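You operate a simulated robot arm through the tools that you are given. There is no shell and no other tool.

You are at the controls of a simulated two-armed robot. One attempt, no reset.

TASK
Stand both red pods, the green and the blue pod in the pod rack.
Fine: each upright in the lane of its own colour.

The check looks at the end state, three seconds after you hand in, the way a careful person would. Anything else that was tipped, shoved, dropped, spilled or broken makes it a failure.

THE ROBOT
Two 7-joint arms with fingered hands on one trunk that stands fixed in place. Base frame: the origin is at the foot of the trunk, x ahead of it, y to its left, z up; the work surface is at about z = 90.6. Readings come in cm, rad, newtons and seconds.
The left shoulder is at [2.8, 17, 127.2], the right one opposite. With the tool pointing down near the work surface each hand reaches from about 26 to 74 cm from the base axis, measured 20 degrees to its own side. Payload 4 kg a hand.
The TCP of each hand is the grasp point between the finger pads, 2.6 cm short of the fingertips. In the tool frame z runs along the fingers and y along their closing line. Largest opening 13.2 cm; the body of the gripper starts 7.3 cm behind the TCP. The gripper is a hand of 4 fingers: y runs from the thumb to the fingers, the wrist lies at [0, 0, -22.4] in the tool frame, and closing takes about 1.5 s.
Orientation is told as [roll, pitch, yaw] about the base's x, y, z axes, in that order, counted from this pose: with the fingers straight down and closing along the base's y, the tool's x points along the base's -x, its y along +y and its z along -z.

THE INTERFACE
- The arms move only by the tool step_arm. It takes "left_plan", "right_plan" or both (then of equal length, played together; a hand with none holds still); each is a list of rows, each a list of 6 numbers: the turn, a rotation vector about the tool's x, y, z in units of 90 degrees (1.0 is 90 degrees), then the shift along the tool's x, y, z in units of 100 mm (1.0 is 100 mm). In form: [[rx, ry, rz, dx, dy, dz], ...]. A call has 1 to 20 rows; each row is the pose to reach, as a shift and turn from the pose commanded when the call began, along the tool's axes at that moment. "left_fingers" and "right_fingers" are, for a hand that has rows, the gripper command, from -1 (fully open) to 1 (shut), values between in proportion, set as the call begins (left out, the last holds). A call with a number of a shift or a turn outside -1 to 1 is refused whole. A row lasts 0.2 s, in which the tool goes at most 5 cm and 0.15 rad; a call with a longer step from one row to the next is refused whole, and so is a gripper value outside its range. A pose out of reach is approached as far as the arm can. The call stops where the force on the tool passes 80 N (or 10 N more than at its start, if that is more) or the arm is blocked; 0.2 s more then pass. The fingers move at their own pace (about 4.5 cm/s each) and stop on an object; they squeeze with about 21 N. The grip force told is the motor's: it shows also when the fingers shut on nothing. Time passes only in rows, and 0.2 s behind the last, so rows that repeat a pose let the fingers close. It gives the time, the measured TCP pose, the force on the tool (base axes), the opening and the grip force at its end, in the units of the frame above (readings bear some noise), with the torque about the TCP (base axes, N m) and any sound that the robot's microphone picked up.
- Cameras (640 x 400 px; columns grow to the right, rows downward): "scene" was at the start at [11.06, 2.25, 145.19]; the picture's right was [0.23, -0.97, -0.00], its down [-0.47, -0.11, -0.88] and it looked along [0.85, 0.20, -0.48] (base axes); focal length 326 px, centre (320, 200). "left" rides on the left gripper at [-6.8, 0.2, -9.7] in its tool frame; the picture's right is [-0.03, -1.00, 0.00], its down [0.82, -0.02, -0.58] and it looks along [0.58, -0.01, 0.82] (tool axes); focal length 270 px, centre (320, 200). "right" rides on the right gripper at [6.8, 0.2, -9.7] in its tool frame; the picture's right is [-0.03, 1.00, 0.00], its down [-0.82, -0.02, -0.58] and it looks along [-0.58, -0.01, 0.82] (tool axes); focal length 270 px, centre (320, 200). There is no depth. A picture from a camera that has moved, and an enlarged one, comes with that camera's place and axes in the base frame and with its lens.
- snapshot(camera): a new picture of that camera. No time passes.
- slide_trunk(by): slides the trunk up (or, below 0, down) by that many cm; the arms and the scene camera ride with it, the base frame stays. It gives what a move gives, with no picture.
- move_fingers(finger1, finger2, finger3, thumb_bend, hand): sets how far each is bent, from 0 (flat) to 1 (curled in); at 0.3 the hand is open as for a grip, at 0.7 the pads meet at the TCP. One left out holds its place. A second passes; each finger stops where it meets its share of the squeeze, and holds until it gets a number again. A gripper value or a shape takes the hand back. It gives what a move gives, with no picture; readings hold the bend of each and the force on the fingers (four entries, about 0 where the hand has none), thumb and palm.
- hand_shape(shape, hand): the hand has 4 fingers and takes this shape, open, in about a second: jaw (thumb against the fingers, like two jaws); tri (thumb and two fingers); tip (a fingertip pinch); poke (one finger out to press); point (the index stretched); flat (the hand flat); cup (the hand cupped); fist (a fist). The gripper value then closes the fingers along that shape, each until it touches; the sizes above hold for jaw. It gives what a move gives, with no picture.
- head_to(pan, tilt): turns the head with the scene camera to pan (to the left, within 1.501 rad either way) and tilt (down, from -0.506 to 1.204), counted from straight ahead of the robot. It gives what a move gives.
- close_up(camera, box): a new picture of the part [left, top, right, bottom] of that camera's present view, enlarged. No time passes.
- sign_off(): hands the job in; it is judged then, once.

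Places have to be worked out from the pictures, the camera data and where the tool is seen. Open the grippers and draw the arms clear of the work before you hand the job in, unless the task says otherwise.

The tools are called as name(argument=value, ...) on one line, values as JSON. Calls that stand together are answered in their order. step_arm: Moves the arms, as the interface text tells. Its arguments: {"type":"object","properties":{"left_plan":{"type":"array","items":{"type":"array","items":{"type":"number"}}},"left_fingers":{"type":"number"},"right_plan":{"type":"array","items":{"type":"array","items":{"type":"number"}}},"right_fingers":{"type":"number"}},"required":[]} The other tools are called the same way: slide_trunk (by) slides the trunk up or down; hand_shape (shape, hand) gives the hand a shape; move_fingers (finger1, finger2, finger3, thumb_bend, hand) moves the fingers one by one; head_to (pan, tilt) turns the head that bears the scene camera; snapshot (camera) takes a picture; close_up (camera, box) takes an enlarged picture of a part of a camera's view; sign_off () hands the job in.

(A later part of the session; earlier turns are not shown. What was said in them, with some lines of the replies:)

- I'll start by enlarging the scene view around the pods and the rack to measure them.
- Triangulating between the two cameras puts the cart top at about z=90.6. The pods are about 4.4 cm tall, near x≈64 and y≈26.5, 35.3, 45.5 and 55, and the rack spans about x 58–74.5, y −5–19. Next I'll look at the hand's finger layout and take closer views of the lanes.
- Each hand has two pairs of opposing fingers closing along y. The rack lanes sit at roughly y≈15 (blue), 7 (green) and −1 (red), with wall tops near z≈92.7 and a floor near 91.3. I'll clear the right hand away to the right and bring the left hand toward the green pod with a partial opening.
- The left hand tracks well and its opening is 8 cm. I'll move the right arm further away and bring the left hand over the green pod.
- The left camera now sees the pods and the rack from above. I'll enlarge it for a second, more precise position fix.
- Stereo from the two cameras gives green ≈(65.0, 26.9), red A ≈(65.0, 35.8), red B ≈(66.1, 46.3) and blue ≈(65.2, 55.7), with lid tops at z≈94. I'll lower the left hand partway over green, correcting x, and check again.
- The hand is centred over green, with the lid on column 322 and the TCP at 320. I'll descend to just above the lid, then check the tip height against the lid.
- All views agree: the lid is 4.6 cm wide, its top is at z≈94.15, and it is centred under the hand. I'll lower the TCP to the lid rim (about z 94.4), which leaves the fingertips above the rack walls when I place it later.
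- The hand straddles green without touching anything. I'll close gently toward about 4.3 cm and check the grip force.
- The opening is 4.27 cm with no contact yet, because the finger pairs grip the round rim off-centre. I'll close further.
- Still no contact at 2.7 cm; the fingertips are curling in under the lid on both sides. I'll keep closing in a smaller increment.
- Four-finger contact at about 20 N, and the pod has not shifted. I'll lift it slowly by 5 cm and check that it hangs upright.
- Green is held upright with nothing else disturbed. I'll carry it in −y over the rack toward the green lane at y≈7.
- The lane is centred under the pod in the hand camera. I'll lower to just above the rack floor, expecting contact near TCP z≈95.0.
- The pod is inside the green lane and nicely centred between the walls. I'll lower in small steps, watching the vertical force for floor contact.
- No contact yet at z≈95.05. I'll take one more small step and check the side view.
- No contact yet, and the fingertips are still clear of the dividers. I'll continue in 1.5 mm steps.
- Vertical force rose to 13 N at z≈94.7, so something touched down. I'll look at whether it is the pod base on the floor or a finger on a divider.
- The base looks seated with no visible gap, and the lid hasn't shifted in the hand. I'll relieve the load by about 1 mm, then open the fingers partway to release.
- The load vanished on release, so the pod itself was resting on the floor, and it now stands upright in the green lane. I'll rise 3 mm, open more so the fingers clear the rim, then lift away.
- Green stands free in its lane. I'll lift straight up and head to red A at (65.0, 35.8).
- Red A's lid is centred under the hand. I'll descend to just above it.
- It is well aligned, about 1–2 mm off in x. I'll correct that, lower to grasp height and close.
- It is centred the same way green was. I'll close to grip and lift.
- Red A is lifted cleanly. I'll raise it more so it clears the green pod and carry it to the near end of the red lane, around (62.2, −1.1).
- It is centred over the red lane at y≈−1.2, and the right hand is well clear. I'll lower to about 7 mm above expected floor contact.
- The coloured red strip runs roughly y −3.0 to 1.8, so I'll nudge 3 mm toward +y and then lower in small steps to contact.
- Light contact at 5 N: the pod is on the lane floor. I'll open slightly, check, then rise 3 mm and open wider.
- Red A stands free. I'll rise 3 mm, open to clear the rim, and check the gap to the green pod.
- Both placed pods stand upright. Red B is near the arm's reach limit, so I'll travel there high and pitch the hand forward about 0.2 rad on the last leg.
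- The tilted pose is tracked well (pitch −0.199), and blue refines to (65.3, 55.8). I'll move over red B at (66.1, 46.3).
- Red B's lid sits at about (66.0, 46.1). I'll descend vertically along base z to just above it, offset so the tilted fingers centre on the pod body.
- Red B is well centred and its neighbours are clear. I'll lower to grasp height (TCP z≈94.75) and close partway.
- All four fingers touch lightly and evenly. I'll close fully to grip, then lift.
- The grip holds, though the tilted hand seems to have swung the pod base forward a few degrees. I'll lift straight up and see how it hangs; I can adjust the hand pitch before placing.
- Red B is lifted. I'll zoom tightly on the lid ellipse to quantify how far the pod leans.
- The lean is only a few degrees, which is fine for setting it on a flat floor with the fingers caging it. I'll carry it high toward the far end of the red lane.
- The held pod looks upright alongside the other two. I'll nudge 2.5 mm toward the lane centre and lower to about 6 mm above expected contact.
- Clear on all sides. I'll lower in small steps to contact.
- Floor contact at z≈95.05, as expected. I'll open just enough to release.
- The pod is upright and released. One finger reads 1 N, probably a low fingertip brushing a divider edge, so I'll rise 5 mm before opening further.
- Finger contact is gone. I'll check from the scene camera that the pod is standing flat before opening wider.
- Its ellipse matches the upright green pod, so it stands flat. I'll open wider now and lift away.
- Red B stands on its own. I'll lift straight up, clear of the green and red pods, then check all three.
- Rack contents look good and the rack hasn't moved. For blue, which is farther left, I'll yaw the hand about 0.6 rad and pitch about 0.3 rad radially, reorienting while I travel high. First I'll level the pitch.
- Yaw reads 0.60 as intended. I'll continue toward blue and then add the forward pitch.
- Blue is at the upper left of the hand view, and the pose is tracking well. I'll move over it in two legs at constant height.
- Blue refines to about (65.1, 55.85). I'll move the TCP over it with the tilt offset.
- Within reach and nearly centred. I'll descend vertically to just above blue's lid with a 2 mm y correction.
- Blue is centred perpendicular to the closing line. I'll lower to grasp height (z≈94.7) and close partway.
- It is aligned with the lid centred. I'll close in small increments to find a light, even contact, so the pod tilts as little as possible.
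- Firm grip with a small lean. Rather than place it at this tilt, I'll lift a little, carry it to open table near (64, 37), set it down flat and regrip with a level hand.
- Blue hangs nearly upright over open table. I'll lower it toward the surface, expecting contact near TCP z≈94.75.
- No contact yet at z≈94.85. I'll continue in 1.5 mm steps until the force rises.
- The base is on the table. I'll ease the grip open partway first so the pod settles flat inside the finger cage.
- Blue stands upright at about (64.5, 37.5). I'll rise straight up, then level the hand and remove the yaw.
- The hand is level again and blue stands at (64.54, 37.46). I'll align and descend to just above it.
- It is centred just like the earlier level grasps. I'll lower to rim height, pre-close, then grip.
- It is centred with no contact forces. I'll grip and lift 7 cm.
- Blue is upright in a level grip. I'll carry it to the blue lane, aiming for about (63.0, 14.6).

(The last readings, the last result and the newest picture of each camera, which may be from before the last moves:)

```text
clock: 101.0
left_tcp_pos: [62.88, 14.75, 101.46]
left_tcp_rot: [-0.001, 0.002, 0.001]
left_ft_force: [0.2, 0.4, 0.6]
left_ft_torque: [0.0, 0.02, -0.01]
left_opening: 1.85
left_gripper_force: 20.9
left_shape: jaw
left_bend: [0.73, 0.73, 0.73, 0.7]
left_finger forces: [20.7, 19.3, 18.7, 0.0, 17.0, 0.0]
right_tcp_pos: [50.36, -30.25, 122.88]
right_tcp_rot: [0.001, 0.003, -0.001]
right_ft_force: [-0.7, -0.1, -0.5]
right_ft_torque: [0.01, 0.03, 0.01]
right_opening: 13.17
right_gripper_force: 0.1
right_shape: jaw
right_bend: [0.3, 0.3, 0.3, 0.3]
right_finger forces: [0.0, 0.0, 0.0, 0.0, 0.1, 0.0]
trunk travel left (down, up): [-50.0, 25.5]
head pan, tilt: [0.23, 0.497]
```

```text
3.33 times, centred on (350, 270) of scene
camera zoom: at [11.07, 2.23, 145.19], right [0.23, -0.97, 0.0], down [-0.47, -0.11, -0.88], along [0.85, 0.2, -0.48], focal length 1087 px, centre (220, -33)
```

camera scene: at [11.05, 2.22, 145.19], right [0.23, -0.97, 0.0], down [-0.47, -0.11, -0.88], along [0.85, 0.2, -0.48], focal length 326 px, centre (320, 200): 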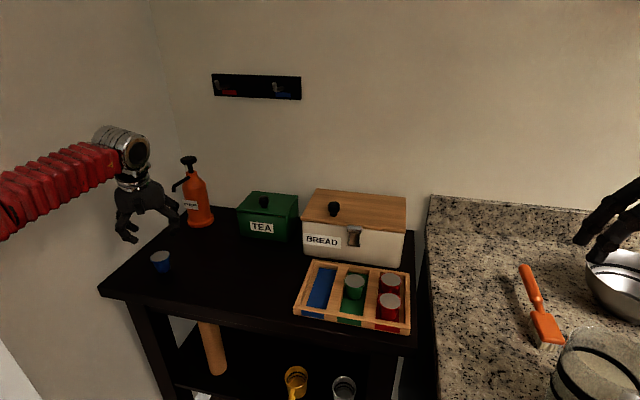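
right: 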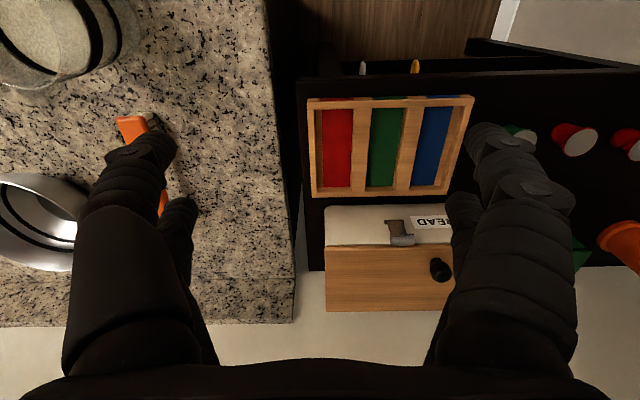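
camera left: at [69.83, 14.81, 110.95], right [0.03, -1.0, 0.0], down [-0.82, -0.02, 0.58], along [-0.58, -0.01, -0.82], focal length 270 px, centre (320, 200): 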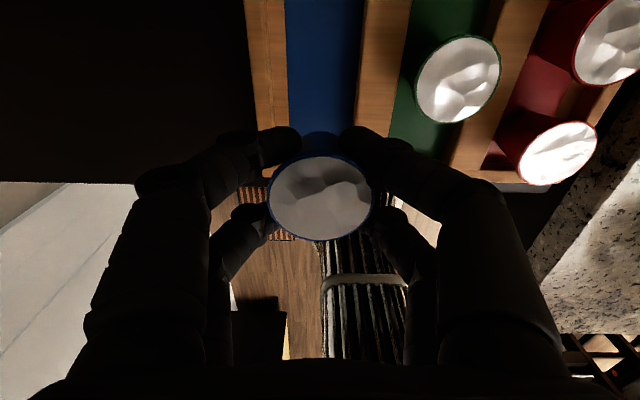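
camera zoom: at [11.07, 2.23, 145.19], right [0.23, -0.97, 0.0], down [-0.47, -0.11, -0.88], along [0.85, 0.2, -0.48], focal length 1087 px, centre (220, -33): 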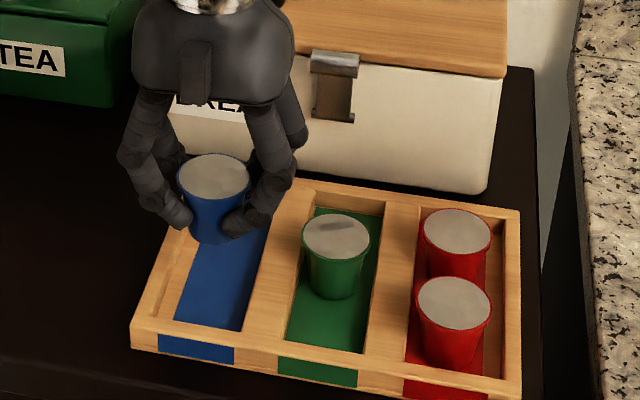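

The blue strip spans about y 11.9–17.2, centred under the pod. I'll lower to about 6 mm above expected contact.

step_arm(left_plan=[[0, 0, 0, 0, -0.005, 0.15], [0, 0, 0, 0, -0.01, 0.33], [0, 0, 0, 0, -0.01, 0.48], [0, 0, 0, 0, -0.01, 0.57], [0, 0, 0, 0, -0.01, 0.605], [0, 0, 0, 0, -0.01, 0.605]])

close_up(camera="scene", box=[290, 235, 400, 325])

snapshot(camera="left")

```text
clock: 102.4
left_tcp_pos: [62.92, 14.43, 95.21]
left_tcp_rot: [0.001, 0.002, -0.001]
left_ft_force: [-0.9, -0.6, 1.2]
left_ft_torque: [0.0, -0.01, 0.01]
left_opening: 1.87
left_gripper_force: 21.1
left_shape: jaw
left_bend: [0.73, 0.73, 0.73, 0.7]
left_finger forces: [21.1, 19.7, 18.9, 0.1, 17.5, 0.0]
right_tcp_pos: [50.35, -30.25, 122.85]
right_tcp_rot: [0.0, 0.001, 0.001]
right_ft_force: [-0.4, 0.1, -0.4]
right_ft_torque: [0.01, 0.01, 0.0]
right_opening: 13.18
right_gripper_force: 0.1
right_shape: jaw
right_bend: [0.3, 0.3, 0.3, 0.3]
right_finger forces: [0.1, 0.0, 0.0, 0.1, 0.0, 0.1]
trunk travel left (down, up): [-50.0, 25.5]
head pan, tilt: [0.23, 0.497]
```

```text
4.44 times, centred on (345, 280) of scene
camera zoom: at [11.07, 2.23, 145.19], right [0.23, -0.97, 0.0], down [-0.47, -0.11, -0.88], along [0.85, 0.2, -0.48], focal length 1450 px, centre (209, -156)
```

zoom: 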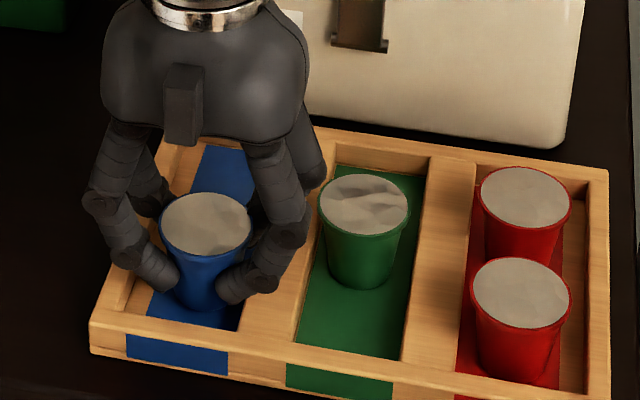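

```text
taken
camera left: at [69.84, 14.57, 104.8], right [0.03, -1.0, 0.0], down [-0.82, -0.02, 0.58], along [-0.58, -0.01, -0.82], focal length 270 px, centre (320, 200)
```

left: 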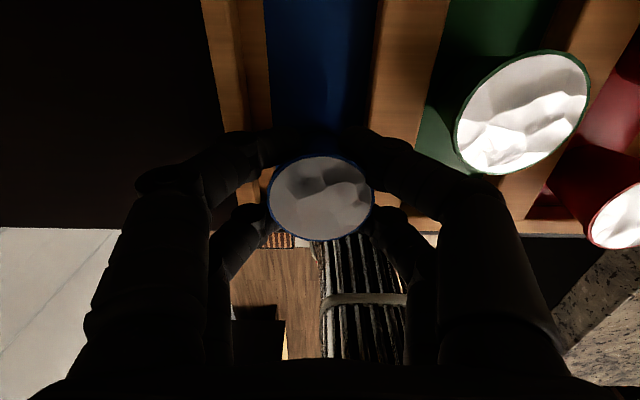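

Blue is inside its lane. I'll take small steps down to contact.

step_arm(left_plan=[[0, 0, 0, 0, 0, 0.015], [0, 0, 0, 0, 0, 0.03], [0, 0, 0, 0, 0, 0.03]])

step_arm(left_plan=[[0, 0, 0, 0, 0, 0.008], [0, 0, 0, 0, 0, 0.016], [0, 0, 0, 0, 0, 0.016]])

step_arm(left_plan=[[0, 0, 0, 0, 0, 0.006], [0, 0, 0, 0, 0, 0.012], [0, 0, 0, 0, 0, 0.012]])

```text
clock: 103.2
left_tcp_pos: [62.94, 14.45, 94.93]
left_tcp_rot: [0.0, 0.002, 0.0]
left_ft_force: [1.3, 0.0, 0.4]
left_ft_torque: [-0.04, -0.02, -0.01]
left_opening: 1.87
left_gripper_force: 20.5
left_shape: jaw
left_bend: [0.73, 0.73, 0.73, 0.7]
left_finger forces: [21.1, 19.7, 19.0, 0.1, 17.4, 0.1]
right_tcp_pos: [50.28, -30.24, 122.98]
right_tcp_rot: [0.0, 0.001, 0.0]
right_ft_force: [0.5, -0.9, -0.4]
right_ft_torque: [-0.05, 0.03, -0.01]
right_opening: 13.21
right_gripper_force: 0.1
right_shape: jaw
right_bend: [0.3, 0.3, 0.3, 0.3]
right_finger forces: [0.0, 0.0, 0.0, 0.0, 0.0, 0.0]
trunk travel left (down, up): [-50.0, 25.5]
head pan, tilt: [0.23, 0.497]
```

```text
clock: 104.0
left_tcp_pos: [62.98, 14.41, 94.94]
left_tcp_rot: [0.0, 0.003, 0.001]
left_ft_force: [0.0, -0.2, -0.6]
left_ft_torque: [0.0, -0.04, 0.01]
left_opening: 1.85
left_gripper_force: 21.1
left_shape: jaw
left_bend: [0.73, 0.73, 0.73, 0.7]
left_finger forces: [21.1, 19.9, 18.9, 0.0, 17.4, 0.1]
right_tcp_pos: [50.31, -30.23, 122.89]
right_tcp_rot: [0.002, 0.001, 0.0]
right_ft_force: [-0.1, -0.1, 0.5]
right_ft_torque: [0.01, -0.03, 0.0]
right_opening: 13.2
right_gripper_force: 0.0
right_shape: jaw
right_bend: [0.3, 0.3, 0.3, 0.3]
right_finger forces: [0.0, 0.0, 0.1, 0.1, 0.0, 0.0]
trunk travel left (down, up): [-50.0, 25.5]
head pan, tilt: [0.23, 0.497]
```

```text
clock: 104.8
left_tcp_pos: [62.94, 14.42, 94.77]
left_tcp_rot: [0.001, -0.001, 0.0]
left_ft_force: [0.5, -1.8, 5.2]
left_ft_torque: [-0.08, 0.01, 0.03]
left_opening: 1.87
left_gripper_force: 21.4
left_shape: jaw
left_bend: [0.73, 0.73, 0.73, 0.7]
left_finger forces: [21.0, 19.7, 19.8, 0.1, 18.0, 0.0]
right_tcp_pos: [50.18, -30.21, 122.86]
right_tcp_rot: [-0.001, 0.001, 0.0]
right_ft_force: [-0.4, 0.1, 1.3]
right_ft_torque: [-0.01, 0.02, 0.02]
right_opening: 13.19
right_gripper_force: 0.0
right_shape: jaw
right_bend: [0.3, 0.3, 0.3, 0.3]
right_finger forces: [0.1, 0.0, 0.0, 0.1, 0.0, 0.0]
trunk travel left (down, up): [-50.0, 25.5]
head pan, tilt: [0.23, 0.497]
```

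Light floor contact at 5 N. I'll release partway, check, and rise slightly.

step_arm(left_plan=[[0, 0, 0, 0, 0, 0], [0, 0, 0, 0, 0, 0], [0, 0, 0, 0, 0, 0]], left_fingers=0.6)

step_arm(left_plan=[[0, 0, 0, 0, 0, -0.015], [0, 0, 0, 0, 0, -0.03], [0, 0, 0, 0, 0, -0.03]])

close_up(camera="scene", box=[300, 250, 380, 315])

close_up(camera="left", box=[180, 110, 460, 290])

```text
clock: 105.6
left_tcp_pos: [63.04, 14.58, 94.63]
left_tcp_rot: [0.003, 0.001, -0.001]
left_ft_force: [-0.5, 1.2, 0.5]
left_ft_torque: [0.0, 0.01, 0.03]
left_opening: 2.6
left_gripper_force: 0.1
left_shape: jaw
left_bend: [0.73, 0.73, 0.73, 0.7]
left_finger forces: [0.1, 0.1, 0.5, 0.0, 0.7, 0.0]
right_tcp_pos: [50.16, -30.2, 122.87]
right_tcp_rot: [0.0, 0.001, 0.001]
right_ft_force: [0.4, -0.2, 0.3]
right_ft_torque: [0.0, 0.01, -0.02]
right_opening: 13.17
right_gripper_force: 0.1
right_shape: jaw
right_bend: [0.3, 0.3, 0.3, 0.3]
right_finger forces: [0.0, 0.0, 0.0, 0.0, 0.0, 0.0]
trunk travel left (down, up): [-50.0, 25.5]
head pan, tilt: [0.23, 0.497]
```

```text
clock: 106.4
left_tcp_pos: [63.12, 14.46, 95.05]
left_tcp_rot: [0.001, 0.001, 0.002]
left_ft_force: [-0.5, 0.0, -1.2]
left_ft_torque: [-0.01, 0.0, 0.02]
left_opening: 2.62
left_gripper_force: 0.1
left_shape: jaw
left_bend: [0.73, 0.73, 0.73, 0.7]
left_finger forces: [0.2, 0.0, 0.0, 0.0, 0.0, 0.0]
right_tcp_pos: [50.21, -30.16, 122.87]
right_tcp_rot: [0.0, 0.001, -0.001]
right_ft_force: [-0.1, -0.9, 0.6]
right_ft_torque: [-0.02, 0.02, 0.01]
right_opening: 13.18
right_gripper_force: 0.1
right_shape: jaw
right_bend: [0.3, 0.3, 0.3, 0.3]
right_finger forces: [0.0, 0.0, 0.0, 0.0, 0.0, 0.0]
trunk travel left (down, up): [-50.0, 25.5]
head pan, tilt: [0.23, 0.497]
```

```text
6.15 times, centred on (340, 282) of scene
camera zoom: at [11.07, 2.23, 145.19], right [0.23, -0.97, 0.0], down [-0.47, -0.11, -0.88], along [0.85, 0.2, -0.48], focal length 2007 px, centre (197, -308)
```

zoom: 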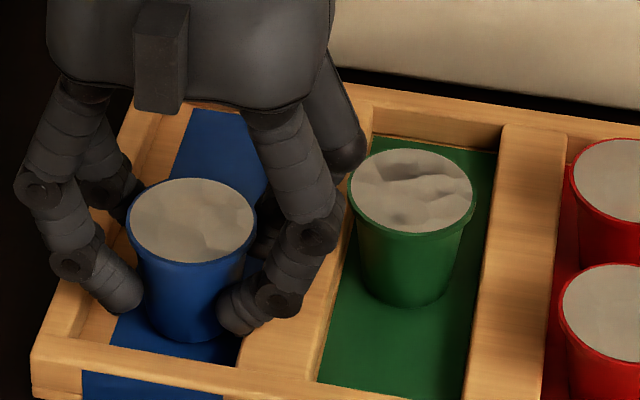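

```text
2.22 times, centred on (320, 200) of left
camera zoom: at [69.88, 14.6, 104.58], right [0.03, -1.0, 0.0], down [-0.82, -0.02, 0.58], along [-0.58, -0.01, -0.82], focal length 601 px, centre (320, 200)
```

zoom: 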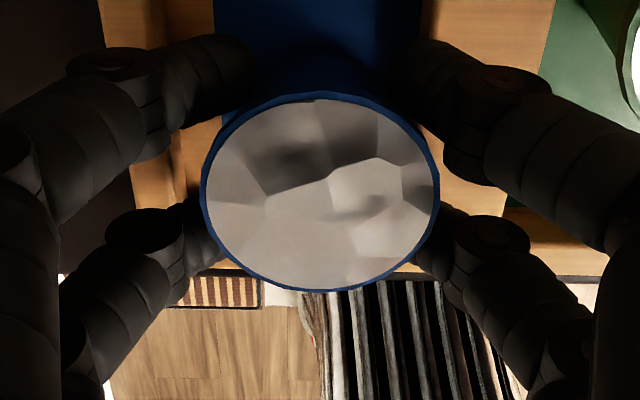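

Blue is standing freely in its lane. The green pod is close to the outer fingers, so I'll open only modestly to 3.6 cm and lift slowly while watching forces.

step_arm(left_plan=[[0, 0, 0, 0, 0, 0], [0, 0, 0, 0, 0, 0], [0, 0, 0, 0, 0, 0]], left_fingers=0.43)

close_up(camera="left", box=[180, 110, 460, 290])

close_up(camera="scene", box=[300, 250, 380, 315])

```text
clock: 107.2
left_tcp_pos: [62.97, 14.55, 95.04]
left_tcp_rot: [0.0, 0.003, -0.001]
left_ft_force: [-0.5, -0.1, 1.5]
left_ft_torque: [0.0, -0.01, 0.0]
left_opening: 3.7
left_gripper_force: 0.1
left_shape: jaw
left_bend: [0.73, 0.73, 0.73, 0.7]
left_finger forces: [0.1, 0.0, 0.1, 0.0, 0.1, 0.1]
right_tcp_pos: [50.34, -30.4, 122.84]
right_tcp_rot: [0.0, 0.002, 0.0]
right_ft_force: [-0.3, -0.8, -0.1]
right_ft_torque: [0.0, -0.04, 0.02]
right_opening: 13.2
right_gripper_force: 0.1
right_shape: jaw
right_bend: [0.3, 0.3, 0.3, 0.3]
right_finger forces: [0.1, 0.0, 0.0, 0.0, 0.1, 0.1]
trunk travel left (down, up): [-50.0, 25.5]
head pan, tilt: [0.23, 0.497]
```

```text
2.22 times, centred on (320, 200) of left
camera zoom: at [69.88, 14.62, 104.59], right [0.03, -1.0, 0.0], down [-0.82, -0.02, 0.58], along [-0.58, -0.01, -0.82], focal length 601 px, centre (320, 200)
```

zoom: 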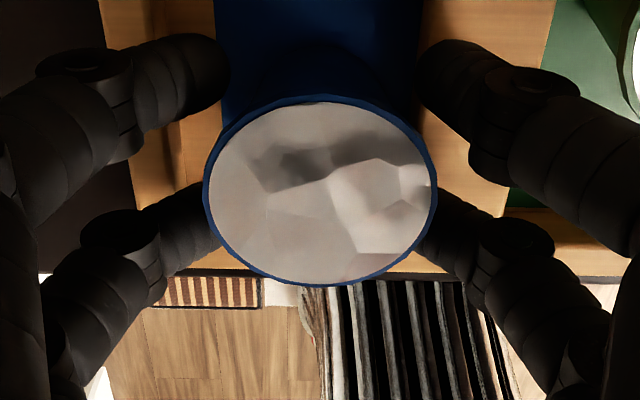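

```text
6.15 times, centred on (340, 282) of scene
camera zoom: at [11.07, 2.23, 145.19], right [0.23, -0.97, 0.0], down [-0.47, -0.11, -0.88], along [0.85, 0.2, -0.48], focal length 2007 px, centre (197, -308)
```

zoom: 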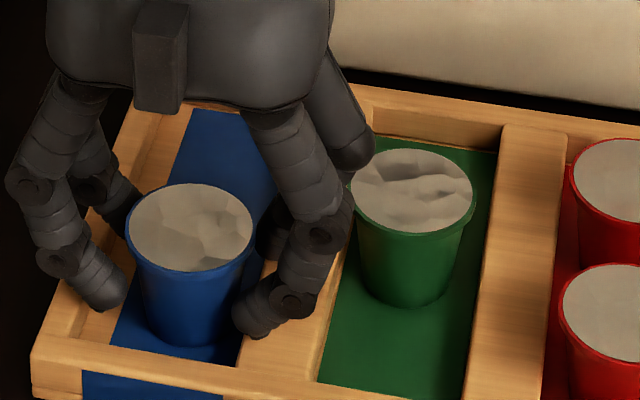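

All forces are zero and the lid is free between the finger pairs. I'll lift 1 cm slowly with a touch more opening, then rise fully.

step_arm(left_plan=[[0, 0, 0, 0, 0, -0.02], [0, 0, 0, 0, 0, -0.05], [0, 0, 0, 0, 0, -0.1], [0, 0, 0, 0, 0, -0.1]], left_fingers=0.38)

close_up(camera="left", box=[180, 110, 460, 290])

```text
clock: 108.2
left_tcp_pos: [62.96, 14.19, 95.9]
left_tcp_rot: [0.0, 0.002, 0.001]
left_ft_force: [0.4, -0.5, 0.3]
left_ft_torque: [0.01, -0.01, -0.01]
left_opening: 4.05
left_gripper_force: 0.0
left_shape: jaw
left_bend: [0.73, 0.73, 0.73, 0.7]
left_finger forces: [0.1, 0.1, 0.1, 0.0, 0.0, 0.0]
right_tcp_pos: [50.29, -30.26, 122.91]
right_tcp_rot: [0.0, 0.001, -0.001]
right_ft_force: [-0.3, -0.1, 1.1]
right_ft_torque: [-0.03, 0.01, -0.01]
right_opening: 13.17
right_gripper_force: 0.1
right_shape: jaw
right_bend: [0.3, 0.3, 0.3, 0.3]
right_finger forces: [0.1, 0.0, 0.1, 0.1, 0.0, 0.0]
trunk travel left (down, up): [-50.0, 25.5]
head pan, tilt: [0.23, 0.497]
```

```text
2.22 times, centred on (320, 200) of left
camera zoom: at [69.89, 14.45, 105.55], right [0.03, -1.0, 0.0], down [-0.82, -0.02, 0.58], along [-0.58, -0.01, -0.82], focal length 601 px, centre (320, 200)
```

zoom: 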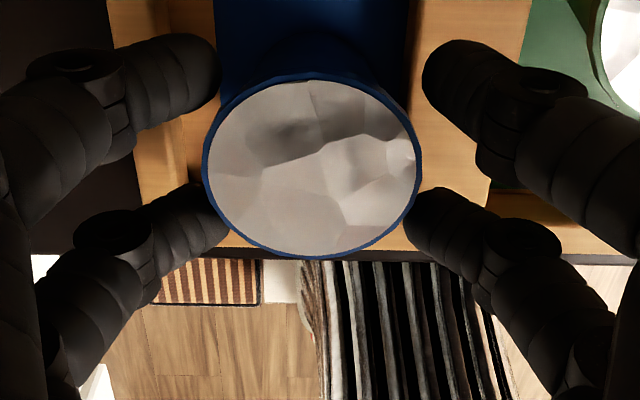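

Still no contact. I'll shift 1.5 mm to centre over the pod and continue straight up.

step_arm(left_plan=[[0, 0, 0, 0, 0.015, -0.02], [0, 0, 0, 0, 0.015, -0.1], [0, 0, 0, 0, 0.015, -0.22], [0, 0, 0, 0, 0.015, -0.4], [0, 0, 0, 0, 0.015, -0.6], [0, 0, 0, 0, 0.015, -0.8], [0, 0, 0, 0, 0.015, -0.8]])

close_up(camera="scene", box=[270, 230, 430, 330])

snapshot(camera="left")

```text
clock: 109.8
left_tcp_pos: [62.99, 14.78, 104.19]
left_tcp_rot: [0.001, 0.002, -0.001]
left_ft_force: [-0.8, -0.2, 0.3]
left_ft_torque: [-0.01, 0.04, 0.03]
left_opening: 4.03
left_gripper_force: 0.1
left_shape: jaw
left_bend: [0.73, 0.73, 0.73, 0.7]
left_finger forces: [0.0, 0.1, 0.0, 0.0, 0.0, 0.0]
right_tcp_pos: [50.31, -30.17, 122.92]
right_tcp_rot: [0.001, 0.003, -0.002]
right_ft_force: [-0.2, 0.0, 0.3]
right_ft_torque: [0.03, 0.0, -0.02]
right_opening: 13.18
right_gripper_force: 0.1
right_shape: jaw
right_bend: [0.3, 0.3, 0.3, 0.3]
right_finger forces: [0.1, 0.1, 0.0, 0.1, 0.1, 0.0]
trunk travel left (down, up): [-50.0, 25.5]
head pan, tilt: [0.23, 0.497]
```

```text
4.00 times, centred on (350, 280) of scene
camera zoom: at [11.09, 2.24, 145.19], right [0.23, -0.97, 0.0], down [-0.47, -0.11, -0.88], along [0.85, 0.2, -0.48], focal length 1305 px, centre (200, -120)
```

zoom: 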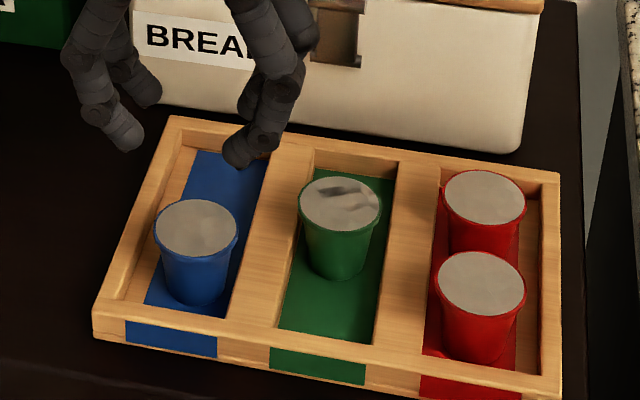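

```text
taken
camera left: at [69.91, 14.89, 113.62], right [0.03, -1.0, 0.0], down [-0.82, -0.02, 0.58], along [-0.58, -0.02, -0.82], focal length 270 px, centre (320, 200)
```

left: 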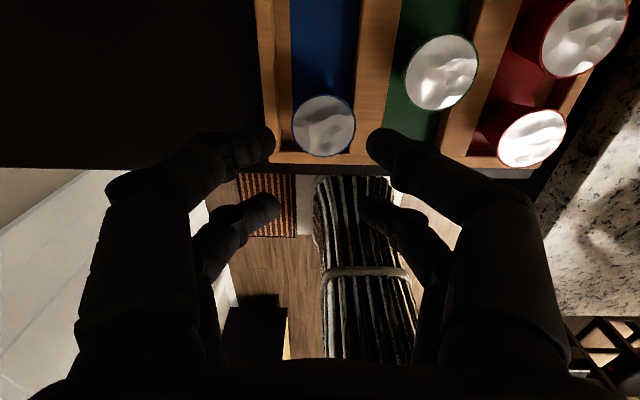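

All four pods are in their lanes and the rack corners match the first picture exactly. I'll raise the left arm, draw it back clear of the cart and open the hand.

step_arm(left_plan=[[0, 0, 0, 0, 0, -0.25], [0, 0, 0, 0, 0, -0.5], [0, 0, 0, 0, 0, -0.75], [0, 0, 0, 0, 0, -1.0]])

step_arm(left_plan=[[0, 0, 0, 0.15, 0.22, -0.2], [0, 0, 0, 0.3, 0.45, -0.4], [0, 0, 0, 0.45, 0.7, -0.6], [0, 0, 0, 0.6, 0.95, -0.8]], left_fingers=-1)

step_arm(left_plan=[[0, 0, 0, 0.22, 0.22, 0], [0, 0, 0, 0.45, 0.45, 0], [0, 0, 0, 0.7, 0.7, 0], [0, 0, 0, 0.9, 0.95, 0]])

step_arm(left_plan=[[0, 0, 0, 0, 0.22, 0], [0, 0, 0, 0, 0.45, 0], [0, 0, 0, 0, 0.7, 0], [0, 0, 0, 0, 0.95, 0], [0, 0, 0, 0, 0.95, 0]])

snapshot(camera="scene")

close_up(camera="scene", box=[270, 230, 430, 330])

```text
clock: 110.8
left_tcp_pos: [62.97, 14.61, 113.81]
left_tcp_rot: [0.0, 0.001, -0.001]
left_ft_force: [0.6, 0.6, -0.5]
left_ft_torque: [0.0, -0.02, 0.01]
left_opening: 4.02
left_gripper_force: 0.1
left_shape: jaw
left_bend: [0.73, 0.73, 0.73, 0.7]
left_finger forces: [0.0, 0.0, 0.0, 0.1, 0.1, 0.1]
right_tcp_pos: [50.22, -30.23, 122.96]
right_tcp_rot: [0.0, 0.0, 0.001]
right_ft_force: [0.7, 0.3, -0.9]
right_ft_torque: [0.03, 0.01, -0.03]
right_opening: 13.2
right_gripper_force: 0.1
right_shape: jaw
right_bend: [0.3, 0.3, 0.3, 0.3]
right_finger forces: [0.1, 0.0, 0.1, 0.0, 0.0, 0.0]
trunk travel left (down, up): [-50.0, 25.5]
head pan, tilt: [0.23, 0.497]
```

```text
clock: 111.8
left_tcp_pos: [57.07, 24.4, 121.71]
left_tcp_rot: [0.001, 0.0, 0.001]
left_ft_force: [-0.3, -0.2, 0.8]
left_ft_torque: [0.05, -0.03, -0.01]
left_opening: 12.94
left_gripper_force: 0.0
left_shape: jaw
left_bend: [0.34, 0.34, 0.34, 0.29]
left_finger forces: [0.0, 0.0, 0.0, 0.0, 0.0, 0.1]
right_tcp_pos: [50.19, -30.18, 122.97]
right_tcp_rot: [-0.001, 0.0, 0.001]
right_ft_force: [-0.5, 0.5, -0.3]
right_ft_torque: [-0.03, -0.05, -0.01]
right_opening: 13.18
right_gripper_force: 0.0
right_shape: jaw
right_bend: [0.3, 0.3, 0.3, 0.3]
right_finger forces: [0.0, 0.1, 0.0, 0.0, 0.0, 0.0]
trunk travel left (down, up): [-50.0, 25.5]
head pan, tilt: [0.23, 0.497]
```

```text
clock: 112.8
left_tcp_pos: [47.83, 33.79, 122.02]
left_tcp_rot: [0.0, -0.001, -0.002]
left_ft_force: [-0.8, -0.3, -0.8]
left_ft_torque: [0.04, 0.0, 0.02]
left_opening: 13.18
left_gripper_force: 0.0
left_shape: jaw
left_bend: [0.3, 0.3, 0.3, 0.3]
left_finger forces: [0.0, 0.0, 0.1, 0.1, 0.0, 0.0]
right_tcp_pos: [50.22, -30.25, 122.94]
right_tcp_rot: [0.0, 0.0, 0.0]
right_ft_force: [0.3, 0.3, 0.6]
right_ft_torque: [0.01, 0.02, -0.01]
right_opening: 13.2
right_gripper_force: 0.2
right_shape: jaw
right_bend: [0.3, 0.3, 0.3, 0.3]
right_finger forces: [0.1, 0.0, 0.0, 0.1, 0.0, 0.0]
trunk travel left (down, up): [-50.0, 25.5]
head pan, tilt: [0.23, 0.497]
```

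```text
clock: 114.0
left_tcp_pos: [47.83, 43.08, 122.08]
left_tcp_rot: [0.001, 0.001, 0.001]
left_ft_force: [0.7, -0.5, 0.9]
left_ft_torque: [0.0, -0.02, 0.0]
left_opening: 13.19
left_gripper_force: 0.1
left_shape: jaw
left_bend: [0.3, 0.3, 0.3, 0.3]
left_finger forces: [0.0, 0.1, 0.0, 0.1, 0.0, 0.0]
right_tcp_pos: [50.27, -30.16, 122.94]
right_tcp_rot: [0.001, 0.0, 0.0]
right_ft_force: [-0.1, -0.1, -1.0]
right_ft_torque: [0.0, 0.0, 0.02]
right_opening: 13.17
right_gripper_force: 0.0
right_shape: jaw
right_bend: [0.3, 0.3, 0.3, 0.3]
right_finger forces: [0.0, 0.0, 0.0, 0.0, 0.0, 0.0]
trunk travel left (down, up): [-50.0, 25.5]
head pan, tilt: [0.23, 0.497]
```

```text
taken
camera scene: at [11.08, 2.22, 145.19], right [0.23, -0.97, 0.0], down [-0.47, -0.11, -0.88], along [0.85, 0.2, -0.48], focal length 326 px, centre (320, 200)
```

scene: 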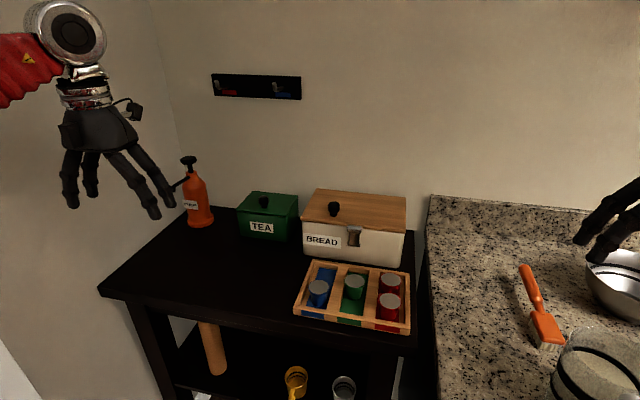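

```text
4.00 times, centred on (350, 280) of scene
camera zoom: at [11.08, 2.22, 145.19], right [0.23, -0.97, 0.0], down [-0.47, -0.11, -0.88], along [0.85, 0.2, -0.48], focal length 1305 px, centre (200, -120)
```

zoom: 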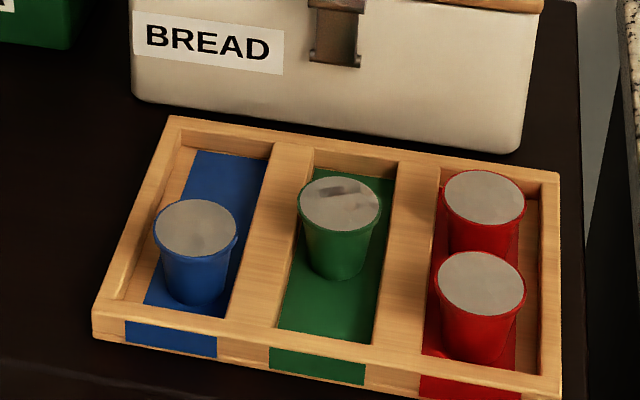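

Everything looks right. I'll take one last close look at each pod's seating before handing in.

close_up(camera="scene", box=[300, 265, 350, 310])

close_up(camera="scene", box=[365, 265, 415, 325])

close_up(camera="scene", box=[335, 265, 385, 310])

```text
8.89 times, centred on (325, 288) of scene
camera zoom: at [11.08, 2.22, 145.19], right [0.23, -0.97, 0.0], down [-0.47, -0.11, -0.88], along [0.85, 0.2, -0.48], focal length 2899 px, centre (276, -578)
```

zoom: 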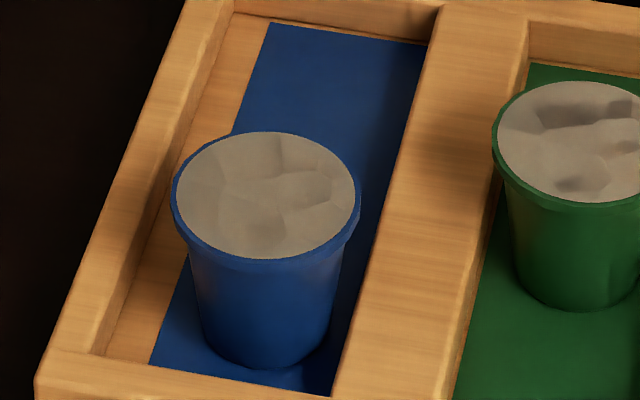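

```text
6.67 times, centred on (390, 295) of scene
camera zoom: at [11.08, 2.22, 145.19], right [0.23, -0.97, 0.0], down [-0.47, -0.11, -0.88], along [0.85, 0.2, -0.48], focal length 2174 px, centre (-147, -433)
```

zoom: 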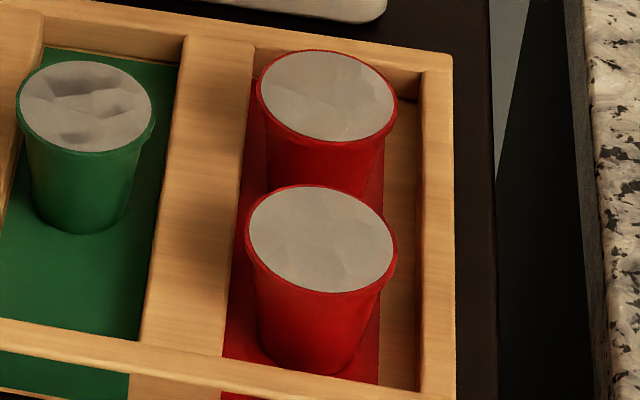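

```text
8.89 times, centred on (360, 288) of scene
camera zoom: at [11.08, 2.22, 145.19], right [0.23, -0.97, 0.0], down [-0.47, -0.11, -0.88], along [0.85, 0.2, -0.48], focal length 2899 px, centre (-36, -578)
```

zoom: 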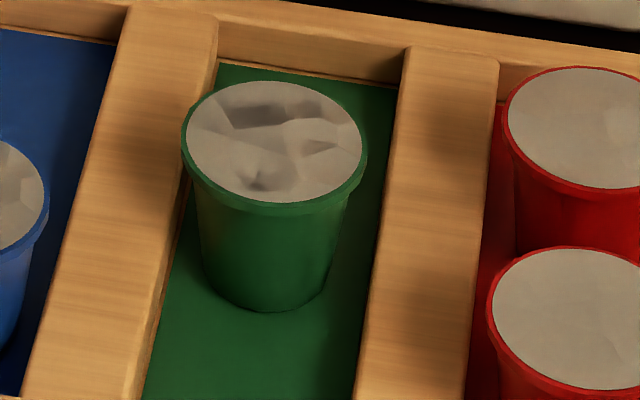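

All four pods stand upright and undamaged on their own colour strips: blue, green, and two in red. The rack and surroundings are unmoved, and both arms are open and clear, so I'm handing in.

sign_off()

```text
The job is handed in.
```

I stood all four pods upright in the pod rack: the blue and green each in their own lane, and both reds in the red lane. I've handed the job in; I haven't seen the verdict.

- **Final check:** the last pictures show every pod standing flat on its own colour strip. The rack's corners are where they were at the start, and nothing else on the cart looks moved.
- **Blue pod:** it was at the edge of the left arm's reach, so I picked it up with a tilted hand. I set it down once on open table and gripped it again level before placing it.
- **One light touch:** while I was releasing the second red pod, one finger read about 1 N, probably from brushing a divider. It went away when I raised the hand, and the rack did not shift.
- **Arms:** both grippers are fully open. The left hand is back near its starting place, and the right hand is off to the right above the counter.
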